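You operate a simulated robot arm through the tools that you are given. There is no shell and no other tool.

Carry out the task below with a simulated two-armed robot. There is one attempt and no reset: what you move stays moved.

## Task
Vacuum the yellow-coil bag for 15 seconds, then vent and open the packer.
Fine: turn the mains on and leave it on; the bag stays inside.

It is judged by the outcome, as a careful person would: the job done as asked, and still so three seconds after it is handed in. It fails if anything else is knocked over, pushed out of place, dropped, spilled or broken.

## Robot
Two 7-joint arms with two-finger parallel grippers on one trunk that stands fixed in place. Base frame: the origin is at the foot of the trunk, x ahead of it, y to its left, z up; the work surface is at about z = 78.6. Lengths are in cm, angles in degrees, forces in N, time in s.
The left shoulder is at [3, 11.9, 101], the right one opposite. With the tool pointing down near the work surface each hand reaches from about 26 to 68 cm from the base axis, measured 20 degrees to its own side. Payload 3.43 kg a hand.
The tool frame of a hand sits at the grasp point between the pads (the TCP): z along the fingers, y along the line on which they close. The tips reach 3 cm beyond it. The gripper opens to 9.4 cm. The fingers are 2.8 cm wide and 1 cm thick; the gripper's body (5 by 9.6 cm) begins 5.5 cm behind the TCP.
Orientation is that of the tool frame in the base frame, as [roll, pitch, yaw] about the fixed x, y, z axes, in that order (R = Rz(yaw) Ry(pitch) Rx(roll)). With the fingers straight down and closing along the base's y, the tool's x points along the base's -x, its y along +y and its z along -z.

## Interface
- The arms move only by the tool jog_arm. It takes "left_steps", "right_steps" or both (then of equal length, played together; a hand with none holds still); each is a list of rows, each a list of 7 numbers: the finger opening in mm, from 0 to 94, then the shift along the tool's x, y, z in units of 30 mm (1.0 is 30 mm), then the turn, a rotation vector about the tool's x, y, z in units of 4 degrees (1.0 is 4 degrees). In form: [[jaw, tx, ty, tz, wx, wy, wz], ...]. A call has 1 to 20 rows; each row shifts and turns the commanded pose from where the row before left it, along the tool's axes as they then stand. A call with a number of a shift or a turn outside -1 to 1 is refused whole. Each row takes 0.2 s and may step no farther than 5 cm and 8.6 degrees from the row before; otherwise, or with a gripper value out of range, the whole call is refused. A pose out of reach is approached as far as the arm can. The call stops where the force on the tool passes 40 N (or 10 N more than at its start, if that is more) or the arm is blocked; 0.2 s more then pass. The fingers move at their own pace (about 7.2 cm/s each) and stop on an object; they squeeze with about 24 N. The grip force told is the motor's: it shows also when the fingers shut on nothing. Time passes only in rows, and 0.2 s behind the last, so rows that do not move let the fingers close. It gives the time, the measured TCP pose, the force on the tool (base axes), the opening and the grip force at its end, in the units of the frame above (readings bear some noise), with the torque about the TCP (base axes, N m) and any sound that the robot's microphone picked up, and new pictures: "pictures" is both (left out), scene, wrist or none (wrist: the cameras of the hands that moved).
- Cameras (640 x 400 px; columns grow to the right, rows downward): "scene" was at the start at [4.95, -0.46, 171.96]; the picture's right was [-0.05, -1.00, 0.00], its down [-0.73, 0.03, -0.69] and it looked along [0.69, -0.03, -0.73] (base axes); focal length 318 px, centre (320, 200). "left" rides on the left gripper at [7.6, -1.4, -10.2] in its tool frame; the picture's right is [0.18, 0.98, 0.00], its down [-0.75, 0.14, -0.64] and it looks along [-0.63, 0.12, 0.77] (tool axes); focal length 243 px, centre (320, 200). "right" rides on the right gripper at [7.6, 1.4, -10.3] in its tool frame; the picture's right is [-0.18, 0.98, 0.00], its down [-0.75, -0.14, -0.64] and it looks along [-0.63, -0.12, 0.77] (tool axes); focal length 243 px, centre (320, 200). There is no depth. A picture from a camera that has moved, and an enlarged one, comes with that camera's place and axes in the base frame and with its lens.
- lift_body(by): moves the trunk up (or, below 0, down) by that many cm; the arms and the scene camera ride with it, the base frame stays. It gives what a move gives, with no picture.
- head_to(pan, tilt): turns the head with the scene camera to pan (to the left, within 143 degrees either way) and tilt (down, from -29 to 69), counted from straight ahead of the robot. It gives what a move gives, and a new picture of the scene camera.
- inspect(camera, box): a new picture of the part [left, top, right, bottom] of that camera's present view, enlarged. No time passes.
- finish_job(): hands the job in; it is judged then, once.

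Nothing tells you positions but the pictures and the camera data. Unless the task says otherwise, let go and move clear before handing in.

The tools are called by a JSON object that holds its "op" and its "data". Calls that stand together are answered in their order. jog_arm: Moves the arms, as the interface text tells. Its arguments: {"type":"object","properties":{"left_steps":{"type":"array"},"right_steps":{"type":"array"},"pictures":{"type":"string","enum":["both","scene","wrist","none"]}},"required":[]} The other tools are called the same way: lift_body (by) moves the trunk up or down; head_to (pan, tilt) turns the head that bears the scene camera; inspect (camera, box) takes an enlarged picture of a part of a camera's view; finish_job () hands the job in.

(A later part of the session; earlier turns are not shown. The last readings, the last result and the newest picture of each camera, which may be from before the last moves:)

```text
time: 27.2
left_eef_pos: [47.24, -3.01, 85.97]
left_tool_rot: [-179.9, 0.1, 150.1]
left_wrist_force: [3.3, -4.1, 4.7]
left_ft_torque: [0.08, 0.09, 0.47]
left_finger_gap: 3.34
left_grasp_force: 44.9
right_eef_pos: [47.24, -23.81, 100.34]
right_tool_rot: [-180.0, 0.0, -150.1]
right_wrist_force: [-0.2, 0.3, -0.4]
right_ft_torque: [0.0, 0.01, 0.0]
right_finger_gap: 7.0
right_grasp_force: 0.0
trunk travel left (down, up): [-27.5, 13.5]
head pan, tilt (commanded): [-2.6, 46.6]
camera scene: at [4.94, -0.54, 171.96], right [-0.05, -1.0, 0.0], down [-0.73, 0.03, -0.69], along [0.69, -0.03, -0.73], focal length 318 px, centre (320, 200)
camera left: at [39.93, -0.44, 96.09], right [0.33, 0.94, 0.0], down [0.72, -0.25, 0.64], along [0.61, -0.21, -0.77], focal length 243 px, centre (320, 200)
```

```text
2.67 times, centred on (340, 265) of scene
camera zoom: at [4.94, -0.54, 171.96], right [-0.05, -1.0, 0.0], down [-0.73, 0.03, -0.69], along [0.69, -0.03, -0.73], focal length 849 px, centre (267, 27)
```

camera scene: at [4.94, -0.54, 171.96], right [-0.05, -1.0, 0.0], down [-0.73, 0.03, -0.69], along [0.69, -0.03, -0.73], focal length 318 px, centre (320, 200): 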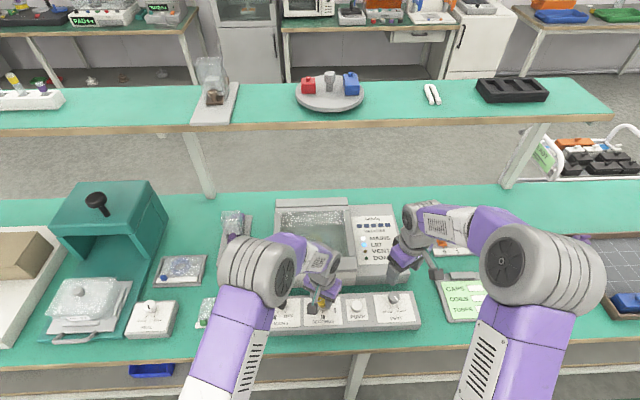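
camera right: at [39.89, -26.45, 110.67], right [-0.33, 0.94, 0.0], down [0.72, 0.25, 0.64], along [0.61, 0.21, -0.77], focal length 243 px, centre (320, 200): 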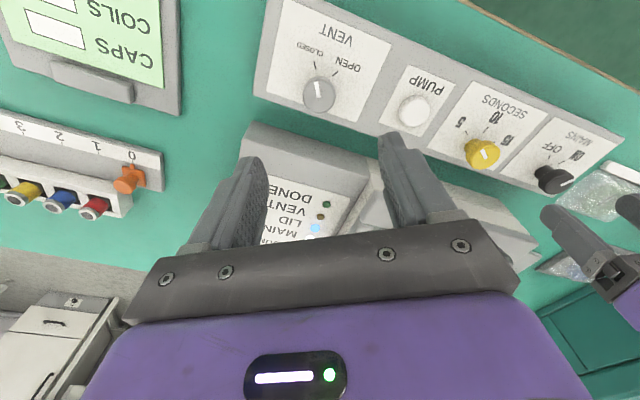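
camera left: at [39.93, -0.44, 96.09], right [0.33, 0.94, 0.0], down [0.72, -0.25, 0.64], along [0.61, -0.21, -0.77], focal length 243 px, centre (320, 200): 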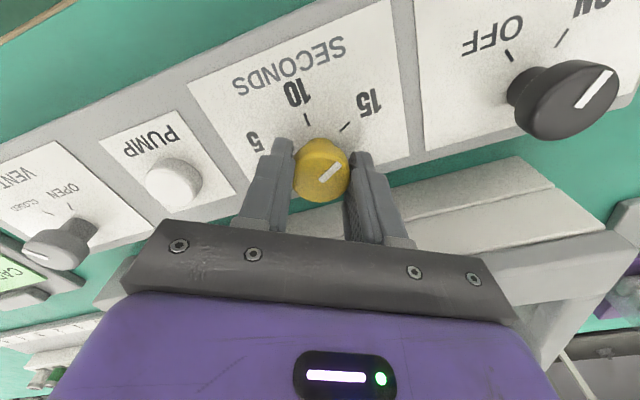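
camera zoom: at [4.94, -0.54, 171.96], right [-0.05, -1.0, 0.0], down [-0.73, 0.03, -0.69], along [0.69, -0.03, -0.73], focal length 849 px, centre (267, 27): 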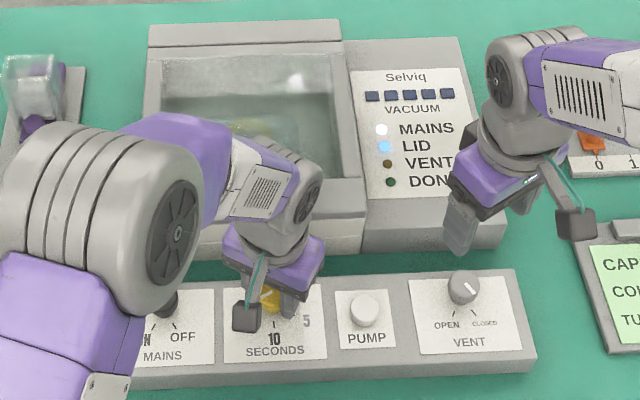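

The seconds pointer lines up with 15. I'll release, and raise the left hand clear to the left.

{"op": "jog_arm", "data": {"left_steps": [[70, 0, 0, 0, 0, 0, 0], [70, 0, 0, 0, 0, 0, 0], [70, 0, 0, -0.8, 0, 0, 0], [70, 0, 0, -0.8, 0, 0, 0], [70, 0, 0, -0.8, 0, 0, -0.9375], [70, 0, 0, -0.8, 0, 0, -0.9375], [70, 0, 0, -0.8, 0, 0, -0.9375], [70, 0, 0, -0.8, 0, 0, -0.9375], [70, 0, 0, -0.8, 0, 0, -0.9375], [70, 0, 0, -0.8, 0, 0, -0.9375], [70, 0, 0, -0.8, 0, 0, -0.9375], [70, 0, 0, -0.8, 0, 0, -0.9375], [70, 0, 1, 0, 0, 0, 0], [70, 0, 1, 0, 0, 0, 0], [70, 0, 1, 0, 0, 0, 0], [70, 0, 1, 0, 0, 0, 0], [70, 0, 1, 0, 0, 0, 0], [70, 0, 1, 0, 0, 0, 0]], "right_steps": [[20, 0, 0, 0, 0, 0, 0], [10, 0, 0, 0, 0, 0, 0], [0, 0, 0, 0, 0, 0, 0], [0, 0, 0, 0, 0, 0, 0], [0, 0, 0, 0, 0, 0, 0], [0, 0, 0, 0, 0, 0, 0], [0, 0, 0, 0, 0, 0, 0], [0, 0, 0, 0, 0, 0, 0], [0, 0, 0, 0, 0, 0, 0], [0, 0, 0, 0, 0, 0, 0], [0, 0, 0, 0, 0, 0, 0], [0, 0, 0, 0, 0, 0, 0], [0, 0, 0, 0, 0, 0, 0], [0, 0, 0, 0, 0, 0, 0], [0, 0, 0, 0, 0, 0, 0], [0, 0, 0, 0, 0, 0, 0], [0, 0, 0, 0, 0, 0, 0], [0, 0, 0, 0, 0, 0, 0]]}}

{"op": "inspect", "data": {"camera": "scene", "box": [250, 190, 430, 340]}}

{"op": "inspect", "data": {"camera": "right", "box": [250, 0, 640, 220]}}

```text
time: 31.0
left_eef_pos: [47.02, 15.05, 109.99]
left_tool_rot: [-179.9, 0.0, -179.9]
left_wrist_force: [0.2, 0.2, 0.3]
left_ft_torque: [0.0, -0.02, -0.03]
left_finger_gap: 6.99
left_grasp_force: 0.0
right_eef_pos: [47.15, -23.76, 100.32]
right_tool_rot: [179.9, 0.0, -150.0]
right_wrist_force: [0.0, -0.3, -1.2]
right_ft_torque: [0.0, 0.0, -0.01]
right_finger_gap: 0.0
right_grasp_force: 23.7
trunk travel left (down, up): [-27.5, 13.5]
head pan, tilt (commanded): [-2.6, 46.6]
camera scene: at [4.94, -0.38, 171.96], right [-0.04, -1.0, 0.0], down [-0.73, 0.03, -0.69], along [0.69, -0.03, -0.73], focal length 318 px, centre (320, 200)
camera right: at [39.88, -26.39, 110.69], right [-0.33, 0.94, 0.0], down [0.72, 0.25, 0.64], along [0.61, 0.21, -0.77], focal length 243 px, centre (320, 200)
camera left: at [39.51, 13.64, 120.13], right [-0.19, 0.98, 0.0], down [0.75, 0.14, 0.64], along [0.63, 0.12, -0.77], focal length 243 px, centre (320, 200)
```

scene: 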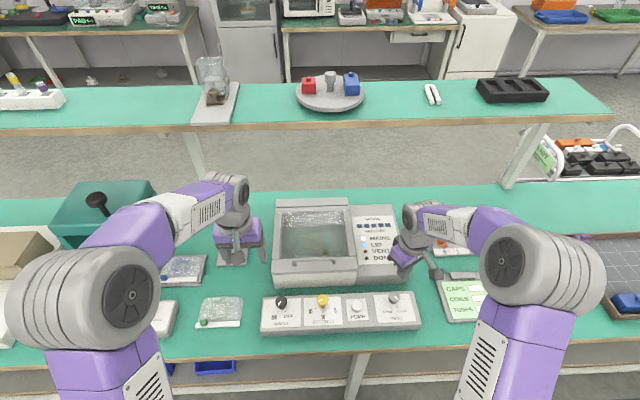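
right: 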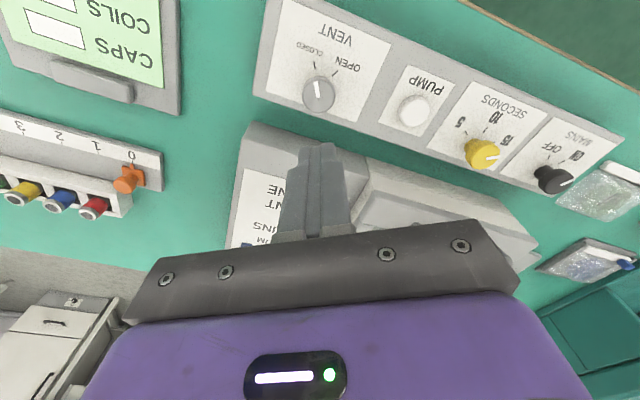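
left: 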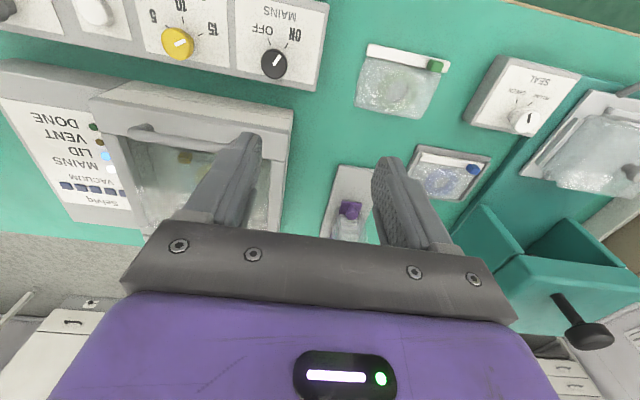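

```text
2.67 times, centred on (340, 265) of scene
camera zoom: at [4.94, -0.38, 171.96], right [-0.04, -1.0, 0.0], down [-0.73, 0.03, -0.69], along [0.69, -0.03, -0.73], focal length 849 px, centre (267, 27)
```

zoom: 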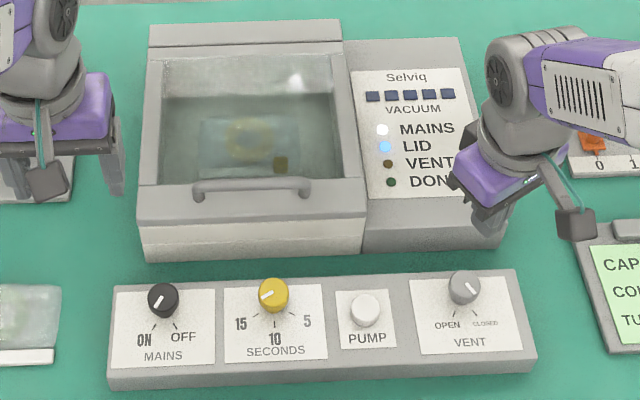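

```text
1.64 times, centred on (445, 110) of right
camera zoom: at [39.88, -26.39, 110.69], right [-0.33, 0.94, 0.0], down [0.72, 0.25, 0.64], along [0.61, 0.21, -0.77], focal length 398 px, centre (115, 348)
```

zoom: 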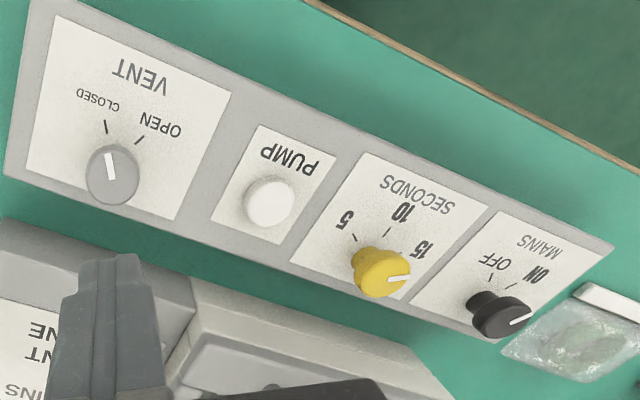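

Everything reads as wanted: mains ON, seconds 15, vent CLOSED, LID lamp lit. Next the right hand, fingers closed, goes above the pump button at about (45.7, -13.1).

{"op": "jog_arm", "data": {"right_steps": [[0, -0.344, 0.845, 0.4, 0, 0, 0], [0, -0.344, 0.845, 0.8, 0, 0, 0], [0, -0.344, 0.845, 1.0, 0, 0, 0], [0, -0.344, 0.845, 1.0, 0, 0, 0], [0, 0, 0, 0.25, 0, 0, 0]]}}

{"op": "inspect", "data": {"camera": "scene", "box": [250, 190, 430, 340]}}

```text
time: 32.2
left_eef_pos: [47.13, 15.03, 109.99]
left_tool_rot: [-179.9, 0.0, -180.0]
left_wrist_force: [-0.3, -0.5, 0.2]
left_ft_torque: [0.04, 0.0, 0.01]
left_finger_gap: 6.98
left_grasp_force: 0.0
right_eef_pos: [45.65, -13.14, 89.89]
right_tool_rot: [-180.0, 0.0, -150.1]
right_wrist_force: [0.0, -0.3, -1.0]
right_ft_torque: [-0.01, 0.0, 0.03]
right_finger_gap: 0.0
right_grasp_force: 23.9
trunk travel left (down, up): [-27.5, 13.5]
head pan, tilt (commanded): [-2.6, 46.6]
camera scene: at [4.93, -0.5, 171.97], right [-0.05, -1.0, 0.0], down [-0.73, 0.03, -0.69], along [0.69, -0.03, -0.73], focal length 318 px, centre (320, 200)
camera right: at [38.37, -15.66, 100.28], right [-0.33, 0.94, 0.0], down [0.72, 0.25, 0.64], along [0.61, 0.21, -0.77], focal length 243 px, centre (320, 200)
```

scene: 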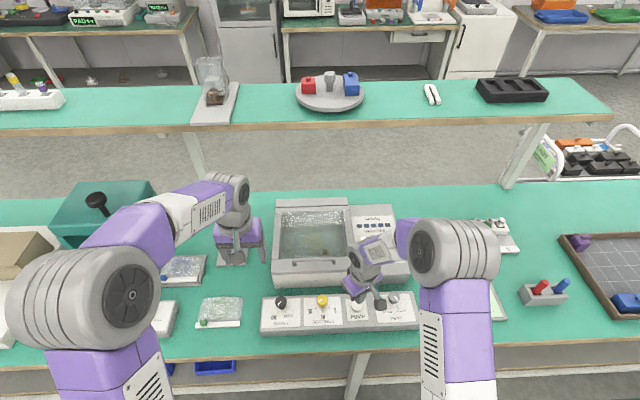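
right: 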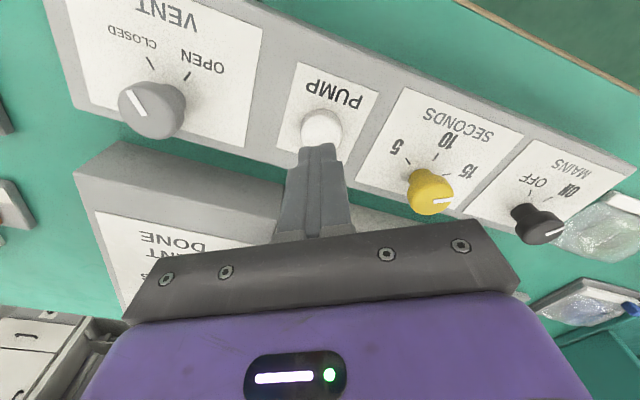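

```text
2.67 times, centred on (340, 265) of scene
camera zoom: at [4.93, -0.5, 171.97], right [-0.05, -1.0, 0.0], down [-0.73, 0.03, -0.69], along [0.69, -0.03, -0.73], focal length 849 px, centre (267, 27)
```

zoom: 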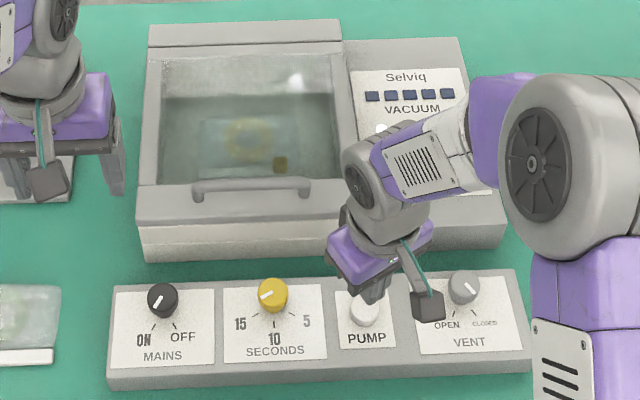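

The fingertips are just above the button. I'll press down gently in small steps, then rise again.

{"op": "jog_arm", "data": {"right_steps": [[0, 0.058, 0.033, 0.5, 0, 0, 0], [0, 0, 0, 0.35, 0, 0, 0], [0, 0, 0, 0.1, 0, 0, 0], [0, 0, 0, 0.1, 0, 0, 0], [0, 0, 0, 0.1, 0, 0, 0], [0, 0, 0, 0.1, 0, 0, 0]], "pictures": "both"}}

{"op": "inspect", "data": {"camera": "scene", "box": [250, 190, 430, 340]}}

```text
time: 33.6
left_eef_pos: [47.07, 15.09, 110.03]
left_tool_rot: [-179.9, 0.0, -179.8]
left_wrist_force: [0.1, -1.3, -0.4]
left_ft_torque: [-0.02, 0.01, -0.04]
left_finger_gap: 6.99
left_grasp_force: 0.0
right_eef_pos: [45.52, -12.99, 86.28]
right_tool_rot: [180.0, 0.0, -150.1]
right_wrist_force: [-1.9, -1.0, 1.8]
right_ft_torque: [-0.01, 0.04, 0.0]
right_finger_gap: 0.0
right_grasp_force: 23.7
trunk travel left (down, up): [-27.5, 13.5]
head pan, tilt (commanded): [-2.6, 46.6]
camera scene: at [4.91, -0.46, 171.97], right [-0.05, -1.0, 0.0], down [-0.73, 0.03, -0.69], along [0.69, -0.03, -0.73], focal length 318 px, centre (320, 200)
camera right: at [38.17, -15.61, 96.56], right [-0.33, 0.94, 0.0], down [0.72, 0.25, 0.64], along [0.61, 0.21, -0.77], focal length 243 px, centre (320, 200)
```

scene: 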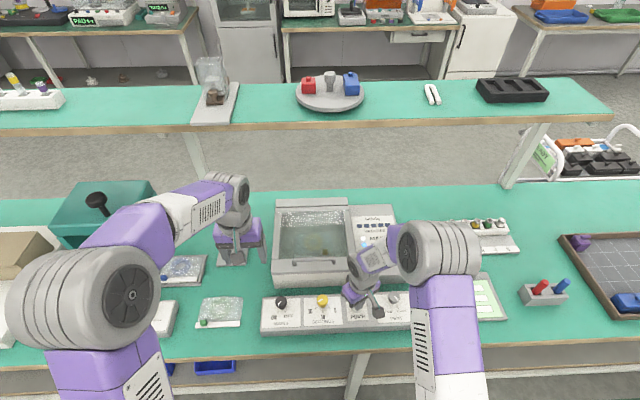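
right: 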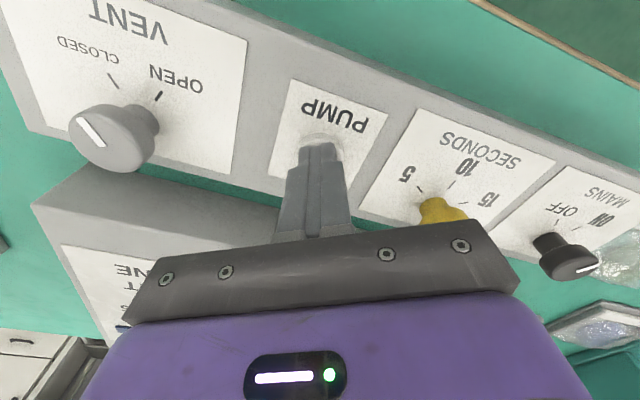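

```text
2.67 times, centred on (340, 265) of scene
camera zoom: at [4.91, -0.46, 171.97], right [-0.05, -1.0, 0.0], down [-0.73, 0.03, -0.69], along [0.69, -0.03, -0.73], focal length 849 px, centre (267, 27)
```

zoom: 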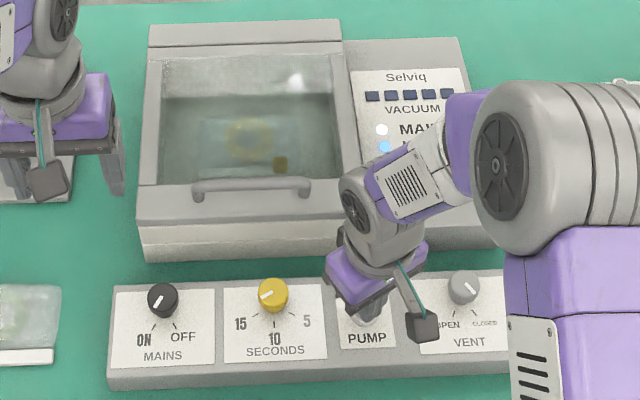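

The tips are at about z≈83.3 and contact is only beginning. I'll press on in 2 mm steps.

{"op": "jog_arm", "data": {"right_steps": [[0, 0, 0, 0.07, 0, 0, 0], [0, 0, 0, 0.07, 0, 0, 0], [0, 0, 0, 0, 0, 0, 0]], "pictures": "wrist"}}

{"op": "inspect", "data": {"camera": "scene", "box": [250, 190, 430, 340]}}

```text
time: 34.4
left_eef_pos: [47.04, 15.01, 110.06]
left_tool_rot: [-179.9, 0.1, 180.0]
left_wrist_force: [-0.6, -0.5, 0.0]
left_ft_torque: [-0.02, 0.0, 0.03]
left_finger_gap: 7.03
left_grasp_force: 0.0
right_eef_pos: [45.44, -13.08, 85.87]
right_tool_rot: [179.9, 0.1, -150.1]
right_wrist_force: [-0.9, 0.6, 8.3]
right_ft_torque: [-0.01, 0.08, 0.0]
right_finger_gap: 0.01
right_grasp_force: 24.2
trunk travel left (down, up): [-27.5, 13.5]
head pan, tilt (commanded): [-2.6, 46.6]
heard: click
camera right: at [38.16, -15.61, 96.17], right [-0.33, 0.94, 0.0], down [0.72, 0.25, 0.64], along [0.61, 0.21, -0.77], focal length 243 px, centre (320, 200)
```

right: 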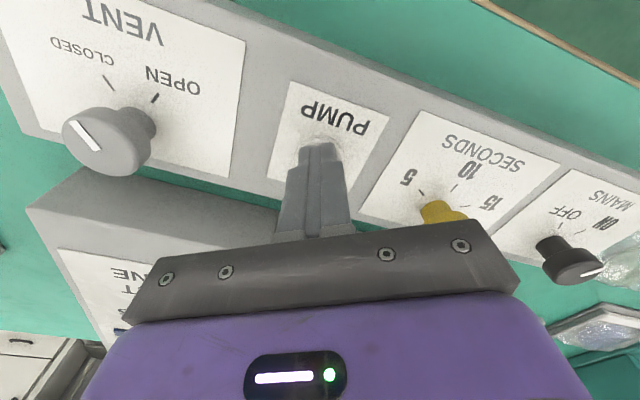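

```text
2.67 times, centred on (340, 265) of scene
camera zoom: at [4.86, -0.44, 171.97], right [-0.05, -1.0, 0.0], down [-0.73, 0.03, -0.69], along [0.69, -0.03, -0.73], focal length 849 px, centre (267, 27)
```

zoom: 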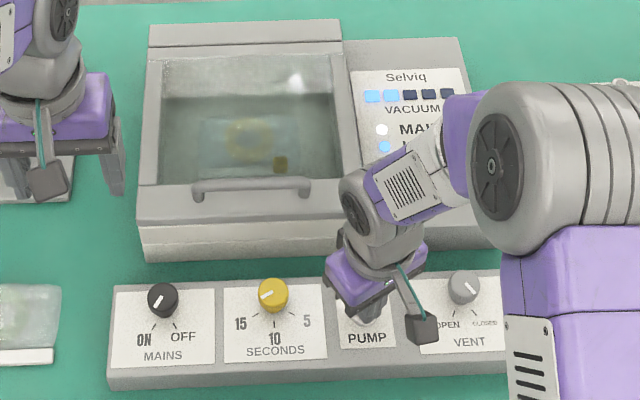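

I heard a click and the VACUUM bar has begun to fill, so the pump is running. I'll lift off and move above the vent knob to wait.

{"op": "jog_arm", "data": {"right_steps": [[0, 0, 0, -0.4, 0, 0, 0], [0, 0, 0, -0.8, 0, 0, 0], [0, 0, 0, -0.8, 0, 0, 0], [0, 0, 0, -0.8, 0, 0, 0], [0, 0, 0, -0.8, 0, 0, 0], [0, 0, 0, -0.8, 0, 0, 0], [70, 0.332, -0.862, 0, 0, 0, 0], [70, 0.332, -0.862, 0, 0, 0, 0], [70, 0.332, -0.862, 0, 0, 0, 0], [70, 0.332, -0.862, 0, 0, 0, 0], [70, 0, 0, 0, 0, 0, 0]]}}

{"op": "inspect", "data": {"camera": "scene", "box": [250, 190, 430, 340]}}

{"op": "inspect", "data": {"camera": "right", "box": [220, 100, 400, 260]}}

```text
time: 36.8
left_eef_pos: [47.2, 15.06, 109.94]
left_tool_rot: [180.0, 0.0, -179.9]
left_wrist_force: [0.0, 0.3, -0.2]
left_ft_torque: [0.0, 0.01, 0.0]
left_finger_gap: 7.0
left_grasp_force: 0.0
right_eef_pos: [47.23, -24.19, 98.98]
right_tool_rot: [179.9, 0.0, -150.0]
right_wrist_force: [0.0, 0.9, -0.3]
right_ft_torque: [0.06, 0.0, -0.04]
right_finger_gap: 7.01
right_grasp_force: 0.0
trunk travel left (down, up): [-27.5, 13.5]
head pan, tilt (commanded): [-2.6, 46.6]
camera scene: at [4.95, -0.42, 171.96], right [-0.04, -1.0, 0.0], down [-0.73, 0.03, -0.69], along [0.69, -0.03, -0.73], focal length 318 px, centre (320, 200)
camera right: at [39.89, -26.66, 109.31], right [-0.33, 0.94, 0.0], down [0.72, 0.25, 0.64], along [0.61, 0.21, -0.77], focal length 243 px, centre (320, 200)
```

scene: 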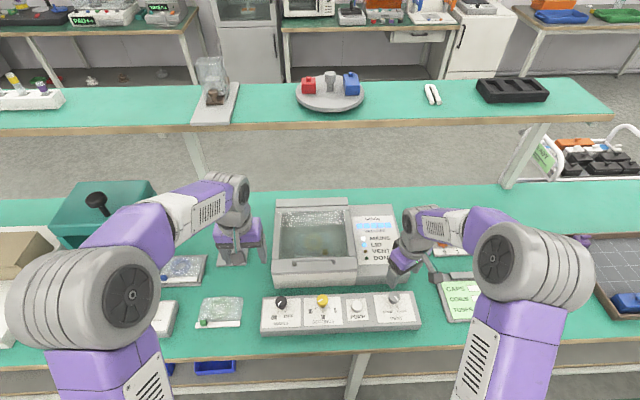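
right: 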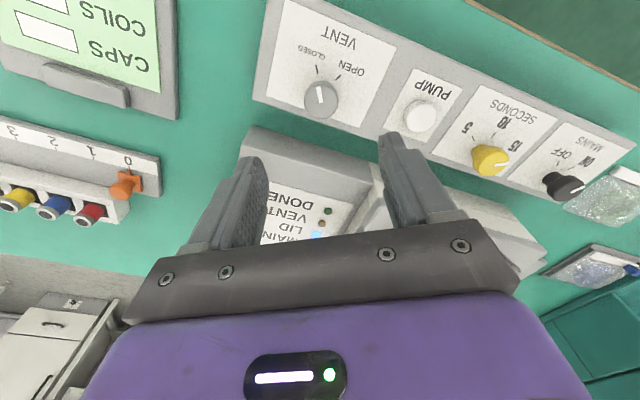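

```text
2.67 times, centred on (340, 265) of scene
camera zoom: at [4.95, -0.42, 171.96], right [-0.04, -1.0, 0.0], down [-0.73, 0.03, -0.69], along [0.69, -0.03, -0.73], focal length 849 px, centre (267, 27)
```

zoom: 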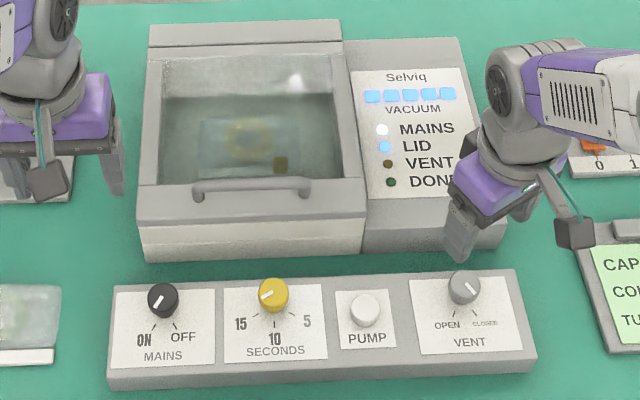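

```text
2.50 times, centred on (310, 180) of right
camera zoom: at [39.89, -26.66, 109.31], right [-0.33, 0.94, 0.0], down [0.72, 0.25, 0.64], along [0.61, 0.21, -0.77], focal length 606 px, centre (345, 250)
```

zoom: 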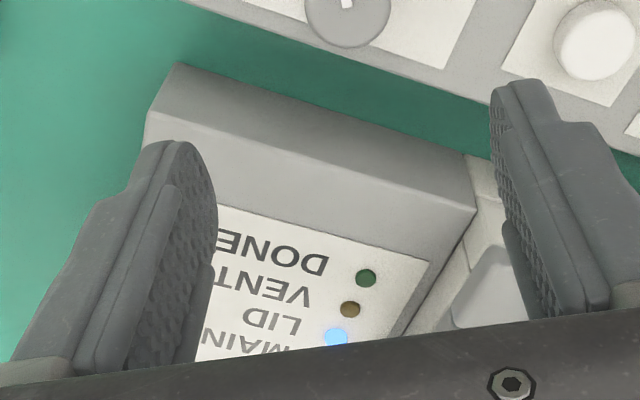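

The vacuum bar is full and the pump is running, so I have about 13 s to wait. Meanwhile I'll measure the lid handle from the left camera.

{"op": "inspect", "data": {"camera": "left", "box": [60, 70, 320, 240]}}

{"op": "inspect", "data": {"camera": "scene", "box": [265, 190, 365, 290]}}

```text
2.35 times, centred on (190, 155) of left
camera zoom: at [39.53, 13.58, 120.12], right [-0.19, 0.98, 0.0], down [0.75, 0.14, 0.64], along [0.63, 0.12, -0.77], focal length 571 px, centre (626, 306)
```

zoom: 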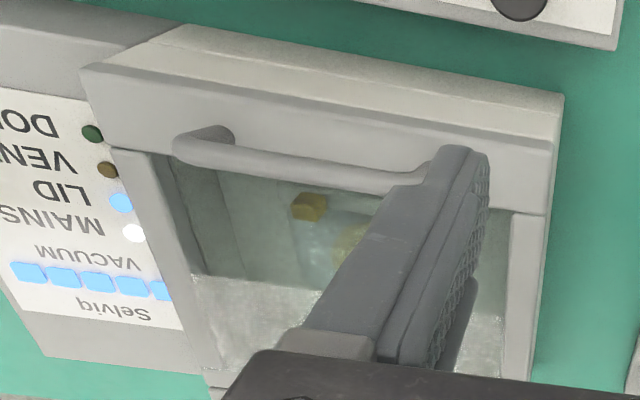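

```text
4.00 times, centred on (315, 240) of scene
camera zoom: at [4.95, -0.42, 171.96], right [-0.04, -1.0, 0.0], down [-0.73, 0.03, -0.69], along [0.69, -0.03, -0.73], focal length 1273 px, centre (340, 40)
```

zoom: 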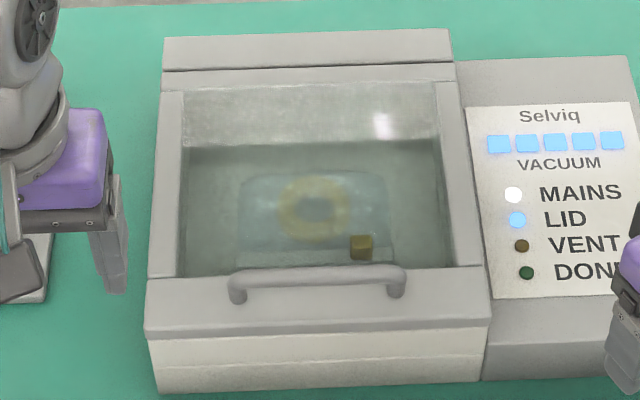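

The handle bar runs from y≈4.8 to −6.9 at x≈57.2, z≈90.8, and the hinge is near x≈80. While the pump runs, I'll turn the left hand in place so its fingers will close along x.

{"op": "jog_arm", "data": {"left_steps": [[50, 0, 0, 0, 0, 0, 1], [50, 0, 0, 0, 0, 0, 1], [50, 0, 0, 0, 0, 0, 1], [50, 0, 0, 0, 0, 0, 1], [50, 0, 0, 0, 0, 0, 1], [50, 0, 0, 0, 0, 0, 1], [50, 0, 0, 0, 0, 0, 1], [50, 0, 0, 0, 0, 0, 1], [50, 0, 0, 0, 0, 0, 1], [50, 0, 0, 0, 0, 0, 1], [50, 0, 0, 0, 0, 0, 1], [50, 0, 0, 0, 0, 0, 1], [50, 0, 0, 0, 0, 0, 1], [50, 0, 0, 0, 0, 0, 1], [50, 0, 0, 0, 0, 0, 1], [50, 0, 0, 0, 0, 0, 1], [50, 0, 0, 0, 0, 0, 1], [50, 0, 0, 0, 0, 0, 1], [50, 0, 0, 0, 0, 0, 1], [50, 0, 0, 0, 0, 0, 1]]}}

{"op": "inspect", "data": {"camera": "scene", "box": [250, 190, 430, 340]}}

```text
time: 41.0
left_eef_pos: [47.13, 15.06, 109.87]
left_tool_rot: [180.0, 0.0, 100.0]
left_wrist_force: [-0.5, -0.3, 0.1]
left_ft_torque: [0.03, -0.02, 0.02]
left_finger_gap: 4.99
left_grasp_force: 0.0
right_eef_pos: [47.12, -24.08, 98.97]
right_tool_rot: [180.0, 0.0, -150.1]
right_wrist_force: [0.2, 0.1, -0.4]
right_ft_torque: [0.01, 0.01, 0.0]
right_finger_gap: 7.01
right_grasp_force: 0.1
trunk travel left (down, up): [-27.5, 13.5]
head pan, tilt (commanded): [-2.6, 46.6]
camera scene: at [4.95, -0.46, 171.96], right [-0.05, -1.0, 0.0], down [-0.73, 0.03, -0.69], along [0.69, -0.03, -0.73], focal length 318 px, centre (320, 200)
camera left: at [44.47, 22.28, 120.06], right [0.94, 0.35, 0.0], down [0.27, -0.72, 0.64], along [0.23, -0.6, -0.77], focal length 243 px, centre (320, 200)
```

scene: 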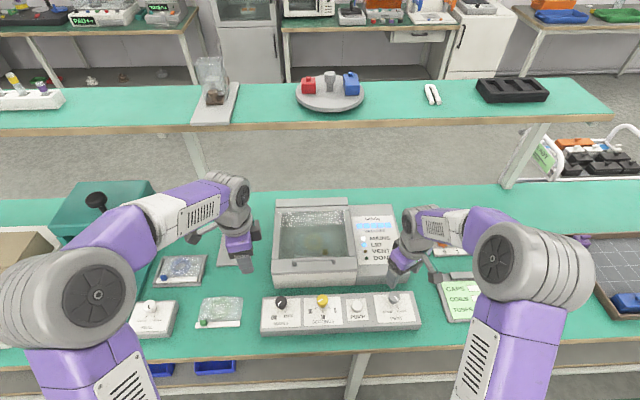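
left: 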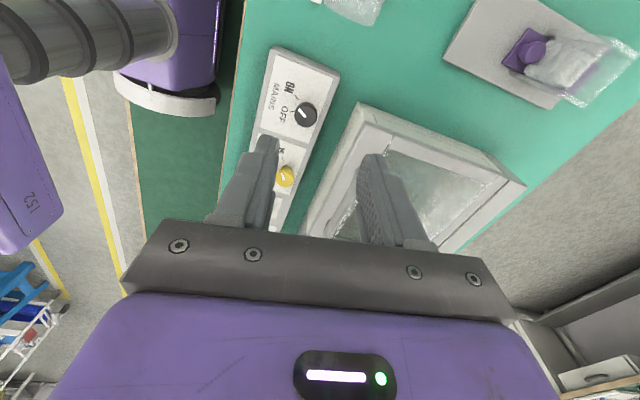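

```text
2.67 times, centred on (340, 265) of scene
camera zoom: at [4.95, -0.46, 171.96], right [-0.05, -1.0, 0.0], down [-0.73, 0.03, -0.69], along [0.69, -0.03, -0.73], focal length 849 px, centre (267, 27)
```

zoom: 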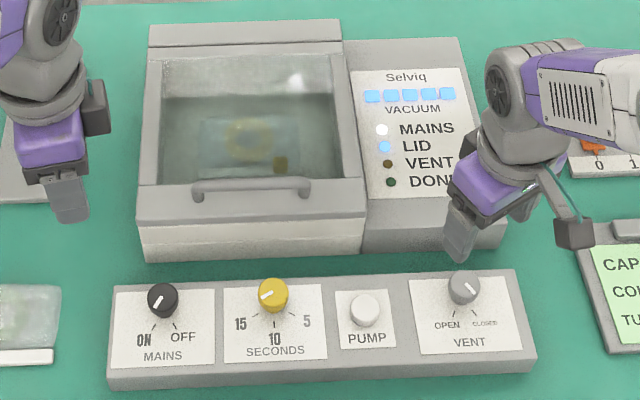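

The left hand reached yaw 100° without trouble. I'll finish the 90° turn and pitch the fingers 30° forward while the timer runs on.

{"op": "jog_arm", "data": {"left_steps": [[50, 0, 0, 0, 0, 0, 0.834], [50, 0, 0, 0, 0, 0, 0.833], [50, 0, 0, 0, 0, 0, 0.833], [50, 0, 0, 0, -0.9375, 0, 0], [50, 0, 0, 0, -0.9375, 0, 0], [50, 0, 0, 0, -0.9375, 0, 0], [50, 0, 0, 0, -0.9375, 0, 0], [50, 0, 0, 0, -0.9375, 0, 0], [50, 0, 0, 0, -0.9375, 0, 0], [50, 0, 0, 0, -0.9375, 0, 0], [50, 0, 0, 0, -0.9375, 0, 0], [50, 0, 0, 0, 0, 0, 0], [50, 0, 0, 0, 0, 0, 0], [50, 0, 0, 0, 0, 0, 0], [50, 0, 0, 0, 0, 0, 0], [50, 0, 0, 0, 0, 0, 0], [50, 0, 0, 0, 0, 0, 0], [50, 0, 0, 0, 0, 0, 0], [50, 0, 0, 0, 0, 0, 0], [50, 0, 0, 0, 0, 0, 0]]}}

{"op": "inspect", "data": {"camera": "scene", "box": [250, 190, 430, 340]}}

```text
time: 45.2
left_eef_pos: [47.26, 15.12, 110.06]
left_tool_rot: [150.0, 0.0, 90.1]
left_wrist_force: [0.8, -0.6, -0.5]
left_ft_torque: [-0.02, 0.04, 0.03]
left_finger_gap: 5.01
left_grasp_force: 0.0
right_eef_pos: [47.17, -24.06, 98.99]
right_tool_rot: [180.0, 0.0, -150.1]
right_wrist_force: [0.0, 0.2, -0.9]
right_ft_torque: [0.0, 0.05, -0.03]
right_finger_gap: 6.99
right_grasp_force: 0.2
trunk travel left (down, up): [-27.5, 13.5]
head pan, tilt (commanded): [-2.6, 46.6]
camera scene: at [4.95, -0.46, 171.96], right [-0.05, -1.0, 0.0], down [-0.73, 0.03, -0.69], along [0.69, -0.03, -0.73], focal length 318 px, centre (320, 200)
camera left: at [40.81, 22.66, 118.0], right [0.85, 0.19, 0.49], down [-0.2, -0.75, 0.63], along [0.49, -0.63, -0.6], focal length 243 px, centre (320, 200)
```

scene: 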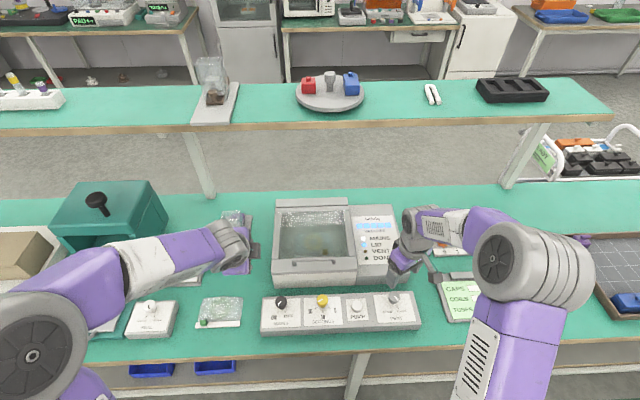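
left: 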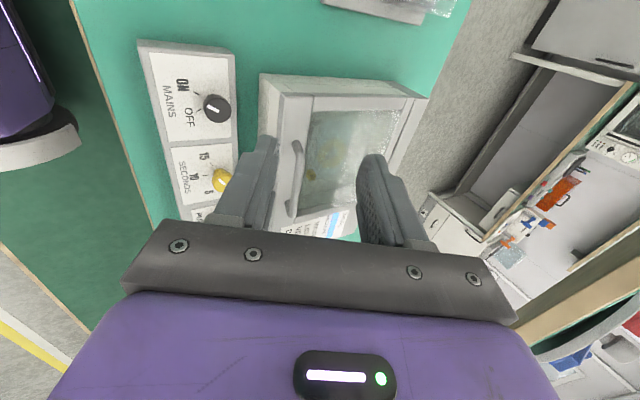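

```text
2.67 times, centred on (340, 265) of scene
camera zoom: at [4.95, -0.46, 171.96], right [-0.05, -1.0, 0.0], down [-0.73, 0.03, -0.69], along [0.69, -0.03, -0.73], focal length 849 px, centre (267, 27)
```

zoom: 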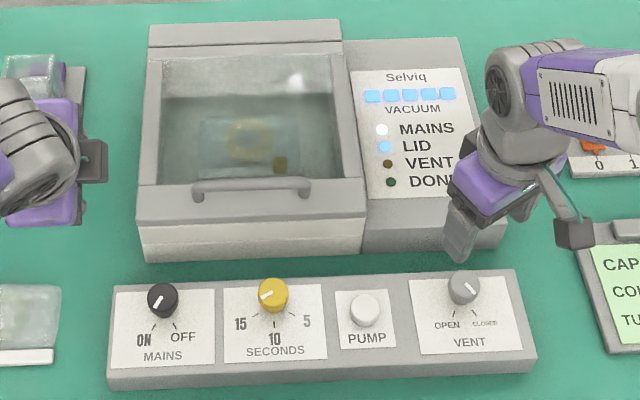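

The pump has run about 11 s and DONE is not lit yet. I'll wait without moving.

{"op": "jog_arm", "data": {"right_steps": [[70, 0, 0, 0, 0, 0, 0], [70, 0, 0, 0, 0, 0, 0], [70, 0, 0, 0, 0, 0, 0], [70, 0, 0, 0, 0, 0, 0], [70, 0, 0, 0, 0, 0, 0], [70, 0, 0, 0, 0, 0, 0], [70, 0, 0, 0, 0, 0, 0], [70, 0, 0, 0, 0, 0, 0], [70, 0, 0, 0, 0, 0, 0], [70, 0, 0, 0, 0, 0, 0], [70, 0, 0, 0, 0, 0, 0], [70, 0, 0, 0, 0, 0, 0], [70, 0, 0, 0, 0, 0, 0], [70, 0, 0, 0, 0, 0, 0], [70, 0, 0, 0, 0, 0, 0], [70, 0, 0, 0, 0, 0, 0], [70, 0, 0, 0, 0, 0, 0], [70, 0, 0, 0, 0, 0, 0], [70, 0, 0, 0, 0, 0, 0], [70, 0, 0, 0, 0, 0, 0]], "pictures": "none"}}

{"op": "inspect", "data": {"camera": "scene", "box": [340, 200, 430, 260]}}

```text
time: 49.4
left_eef_pos: [47.07, 15.16, 109.96]
left_tool_rot: [150.1, 0.0, 90.1]
left_wrist_force: [-0.4, 0.7, -0.6]
left_ft_torque: [-0.03, 0.02, 0.02]
left_finger_gap: 4.99
left_grasp_force: 0.0
right_eef_pos: [47.06, -24.19, 98.92]
right_tool_rot: [-180.0, -0.1, -150.1]
right_wrist_force: [-0.5, 0.2, 0.1]
right_ft_torque: [0.0, 0.03, -0.02]
right_finger_gap: 7.0
right_grasp_force: 0.2
trunk travel left (down, up): [-27.5, 13.5]
head pan, tilt (commanded): [-2.6, 46.6]
```

```text
6.67 times, centred on (385, 230) of scene
camera zoom: at [4.95, -0.46, 171.96], right [-0.05, -1.0, 0.0], down [-0.73, 0.03, -0.69], along [0.69, -0.03, -0.73], focal length 2122 px, centre (-113, 0)
```

zoom: 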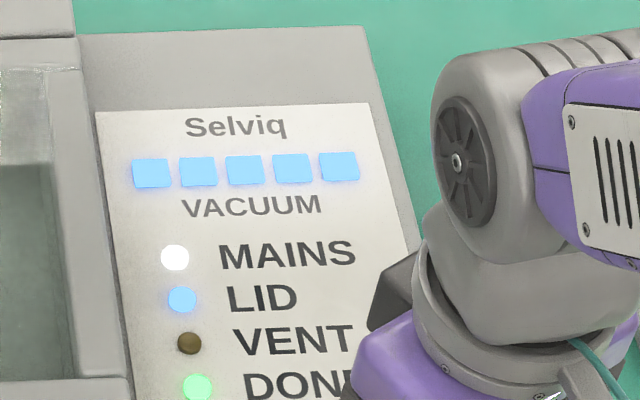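

DONE is lit, so the 15 s cycle is complete. Now I'll lower the right hand onto the vent knob and grip.

{"op": "jog_arm", "data": {"right_steps": [[70, 0, 0, 0.8, 0, 0, 0], [70, 0, 0, 0.8, 0, 0, 0], [70, 0, 0, 0.8, 0, 0, 0], [70, 0, 0, 0.8, 0, 0, 0], [70, 0, 0, 0.6, 0, 0, 0], [70, 0, 0, 0.5, 0, 0, 0], [10, 0, 0, 0, 0, 0, 0], [10, 0, 0, 0, 0, 0, 0], [10, 0, 0, 0, 0, 0, 0], [10, 0, 0, 0, 0, 0, 0]], "pictures": "wrist"}}

```text
time: 51.6
left_eef_pos: [47.14, 15.12, 109.99]
left_tool_rot: [150.0, 0.0, 90.1]
left_wrist_force: [0.0, -0.3, 0.2]
left_ft_torque: [0.01, 0.0, 0.01]
left_finger_gap: 4.99
left_grasp_force: 0.0
right_eef_pos: [47.21, -23.98, 86.15]
right_tool_rot: [180.0, -0.1, -150.0]
right_wrist_force: [-1.4, 2.1, -2.6]
right_ft_torque: [0.34, -0.67, 0.01]
right_finger_gap: 3.37
right_grasp_force: 45.1
trunk travel left (down, up): [-27.5, 13.5]
head pan, tilt (commanded): [-2.6, 46.6]
camera right: at [39.92, -26.55, 96.46], right [-0.33, 0.94, 0.0], down [0.72, 0.25, 0.64], along [0.61, 0.21, -0.77], focal length 243 px, centre (320, 200)
```

right: 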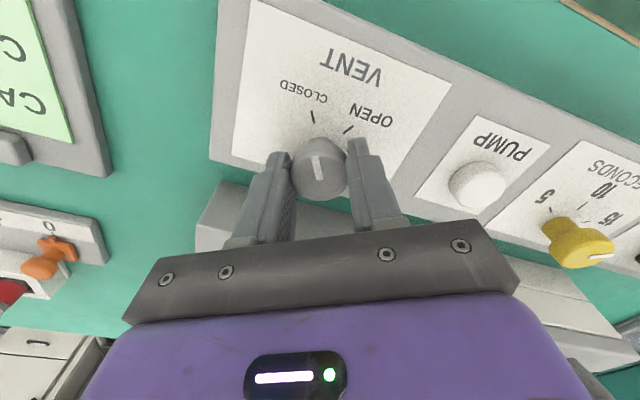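

The vent knob is gripped cleanly. I'll turn it 60° clockwise to OPEN.

{"op": "jog_arm", "data": {"right_steps": [[10, 0, 0, 0, 0, 0, 1], [10, 0, 0, 0, 0, 0, 1], [10, 0, 0, 0, 0, 0, 1], [10, 0, 0, 0, 0, 0, 1], [10, 0, 0, 0, 0, 0, 1], [10, 0, 0, 0, 0, 0, 1], [10, 0, 0, 0, 0, 0, 1], [10, 0, 0, 0, 0, 0, 1], [10, 0, 0, 0, 0, 0, 1], [10, 0, 0, 0, 0, 0, 1], [10, 0, 0, 0, 0, 0, 1], [10, 0, 0, 0, 0, 0, 1], [10, 0, 0, 0, 0, 0, 1], [10, 0, 0, 0, 0, 0, 1], [10, 0, 0, 0, 0, 0, 1]], "pictures": "wrist"}}

{"op": "inspect", "data": {"camera": "scene", "box": [250, 190, 430, 340]}}

{"op": "inspect", "data": {"camera": "right", "box": [240, 60, 400, 210]}}

```text
time: 54.8
left_eef_pos: [47.17, 15.12, 110.04]
left_tool_rot: [150.1, 0.1, 90.2]
left_wrist_force: [-0.2, -0.2, 0.3]
left_ft_torque: [0.0, -0.01, 0.01]
left_finger_gap: 5.0
left_grasp_force: 0.0
right_eef_pos: [47.23, -23.96, 86.13]
right_tool_rot: [-179.9, 0.0, 149.8]
right_wrist_force: [1.2, 6.2, 3.8]
right_ft_torque: [-0.06, -0.79, 0.01]
right_finger_gap: 3.38
right_grasp_force: 44.7
trunk travel left (down, up): [-27.5, 13.5]
head pan, tilt (commanded): [-2.6, 46.6]
camera right: at [41.35, -18.88, 96.46], right [0.65, 0.76, 0.0], down [0.58, -0.5, 0.64], along [0.49, -0.42, -0.77], focal length 243 px, centre (320, 200)
```

right: 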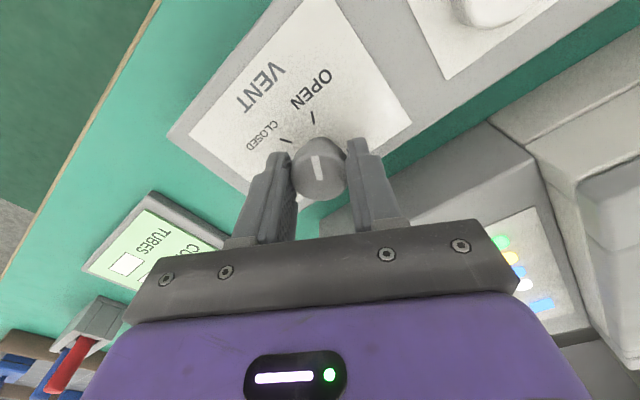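

```text
2.67 times, centred on (340, 265) of scene
camera zoom: at [4.9, -0.36, 171.97], right [-0.05, -1.0, 0.0], down [-0.73, 0.03, -0.69], along [0.69, -0.03, -0.73], focal length 849 px, centre (267, 27)
```

zoom: 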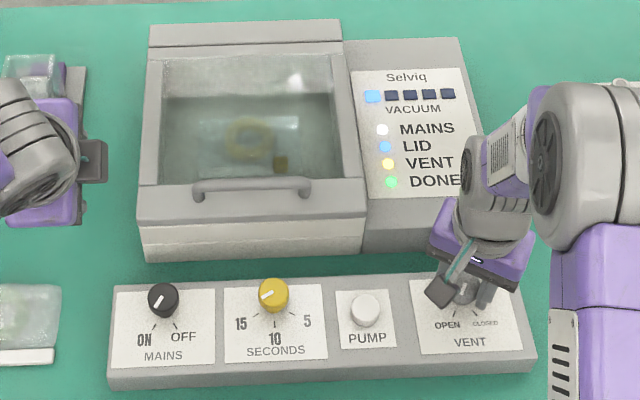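

```text
2.67 times, centred on (320, 135) of right
camera zoom: at [41.35, -18.88, 96.46], right [0.65, 0.76, 0.0], down [0.58, -0.5, 0.64], along [0.49, -0.42, -0.77], focal length 647 px, centre (320, 373)
```

zoom: 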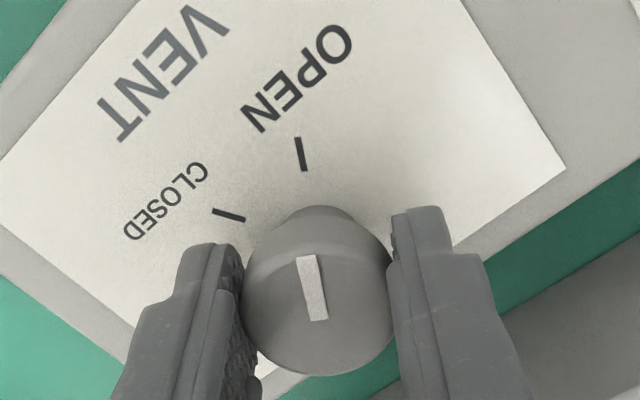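

The vent is at OPEN, its lamp is lit and the vacuum bar is dropping. I'll release the knob and withdraw the right hand, then bring the left hand to a pre-grasp in front of and above the lid handle.

{"op": "jog_arm", "data": {"left_steps": [[30, 0, 0, 0, 0, 0, 0], [30, 0, 0, 0, 0, 0, 0], [30, 0, 0, 0, 0, 0, 0], [30, 0, 0, 0, 0, 0, 0], [30, 0, 0, 0, 0, 0, 0], [30, 0, 0, 0, 0, 0, 0], [30, -0.897, -0.047, 0.775, 0, 0, 0], [30, -0.897, -0.047, 0.775, 0, 0, 0], [30, -0.897, -0.047, 0.775, 0, 0, 0], [30, -0.897, -0.047, 0.775, 0, 0, 0], [30, -0.897, -0.047, 0.775, 0, 0, 0], [30, -0.897, -0.047, 0.775, 0, 0, 0], [30, 0, 0, 0, 0, 0, 0], [30, 0, 0, 0, 0, 0, 0]], "right_steps": [[70, 0, 0, 0, 0, 0, 0], [70, 0, 0, 0, 0, 0, 0], [70, 0, 0, -0.8, 0, 0, 0], [70, 0, 0, -0.8, 0, 0, 0], [70, 0, 0, -0.8, 0, 0, 0], [70, 0, 0, -0.8, 0, 0, 0], [70, 0, 0, -0.8, 0, 0, 0], [70, -0.5, -0.867, 0, 0, 0, 0], [70, -0.5, -0.867, 0, 0, 0, 0], [70, -0.5, -0.867, 0, 0, 0, 0], [70, 0, 0, 0, 0, 0, 0], [70, 0, 0, 0, 0, 0, 0], [70, 0, 0, 0, 0, 0, 0], [70, 0, 0, 0, 0, 0, 0]]}}

{"op": "inspect", "data": {"camera": "scene", "box": [250, 190, 430, 340]}}

{"op": "inspect", "data": {"camera": "left", "box": [200, 60, 440, 240]}}

```text
time: 57.8
left_eef_pos: [53.53, -1.01, 97.28]
left_tool_rot: [150.0, 0.1, 90.2]
left_wrist_force: [-0.3, 0.5, 0.7]
left_ft_torque: [0.02, 0.01, 0.0]
left_finger_gap: 3.0
left_grasp_force: 0.1
right_eef_pos: [47.25, -33.1, 98.06]
right_tool_rot: [-180.0, 0.0, 149.9]
right_wrist_force: [-0.2, -0.4, 0.3]
right_ft_torque: [0.01, 0.03, 0.02]
right_finger_gap: 7.01
right_grasp_force: 0.0
trunk travel left (down, up): [-27.5, 13.5]
head pan, tilt (commanded): [-2.6, 46.6]
camera scene: at [4.99, -0.53, 171.96], right [-0.05, -1.0, 0.0], down [-0.73, 0.03, -0.69], along [0.69, -0.03, -0.73], focal length 318 px, centre (320, 200)
camera right: at [41.34, -28.03, 108.46], right [0.65, 0.76, 0.0], down [0.58, -0.5, 0.64], along [0.49, -0.42, -0.77], focal length 243 px, centre (320, 200)
camera left: at [47.13, 6.5, 105.43], right [0.85, 0.19, 0.49], down [-0.2, -0.75, 0.63], along [0.49, -0.63, -0.6], focal length 243 px, centre (320, 200)
```

scene: 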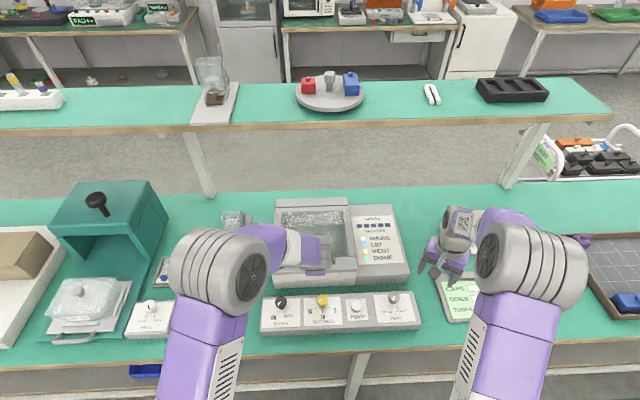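
right: 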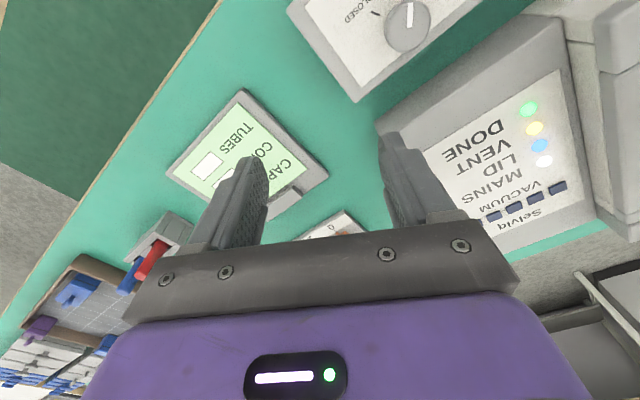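
left: 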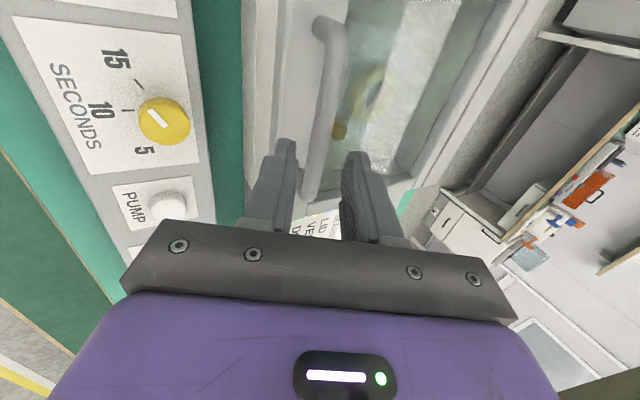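

```text
2.67 times, centred on (340, 265) of scene
camera zoom: at [4.99, -0.53, 171.96], right [-0.05, -1.0, 0.0], down [-0.73, 0.03, -0.69], along [0.69, -0.03, -0.73], focal length 849 px, centre (267, 27)
```

zoom: 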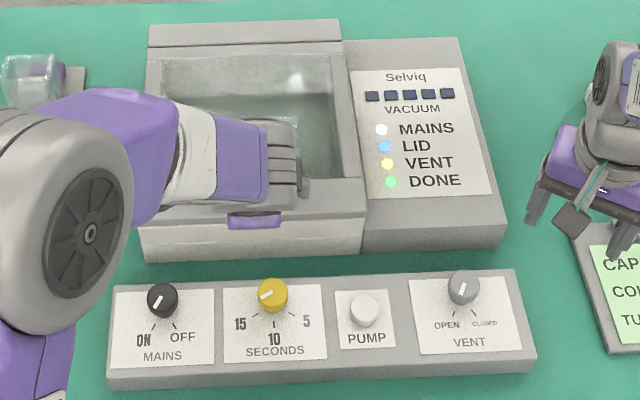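

```text
2.22 times, centred on (320, 150) of left
camera zoom: at [47.13, 6.5, 105.43], right [0.85, 0.19, 0.49], down [-0.2, -0.75, 0.63], along [0.49, -0.63, -0.6], focal length 539 px, centre (320, 311)
```

zoom: 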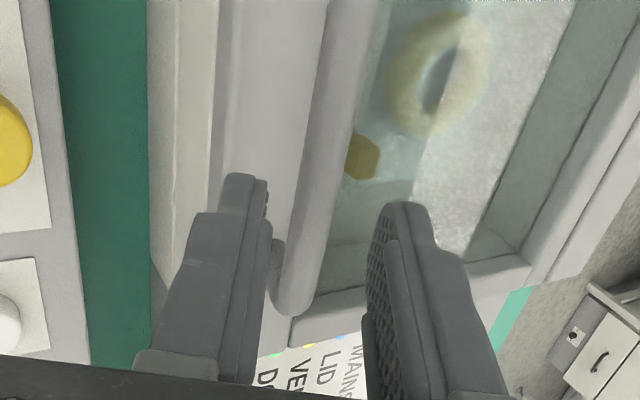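

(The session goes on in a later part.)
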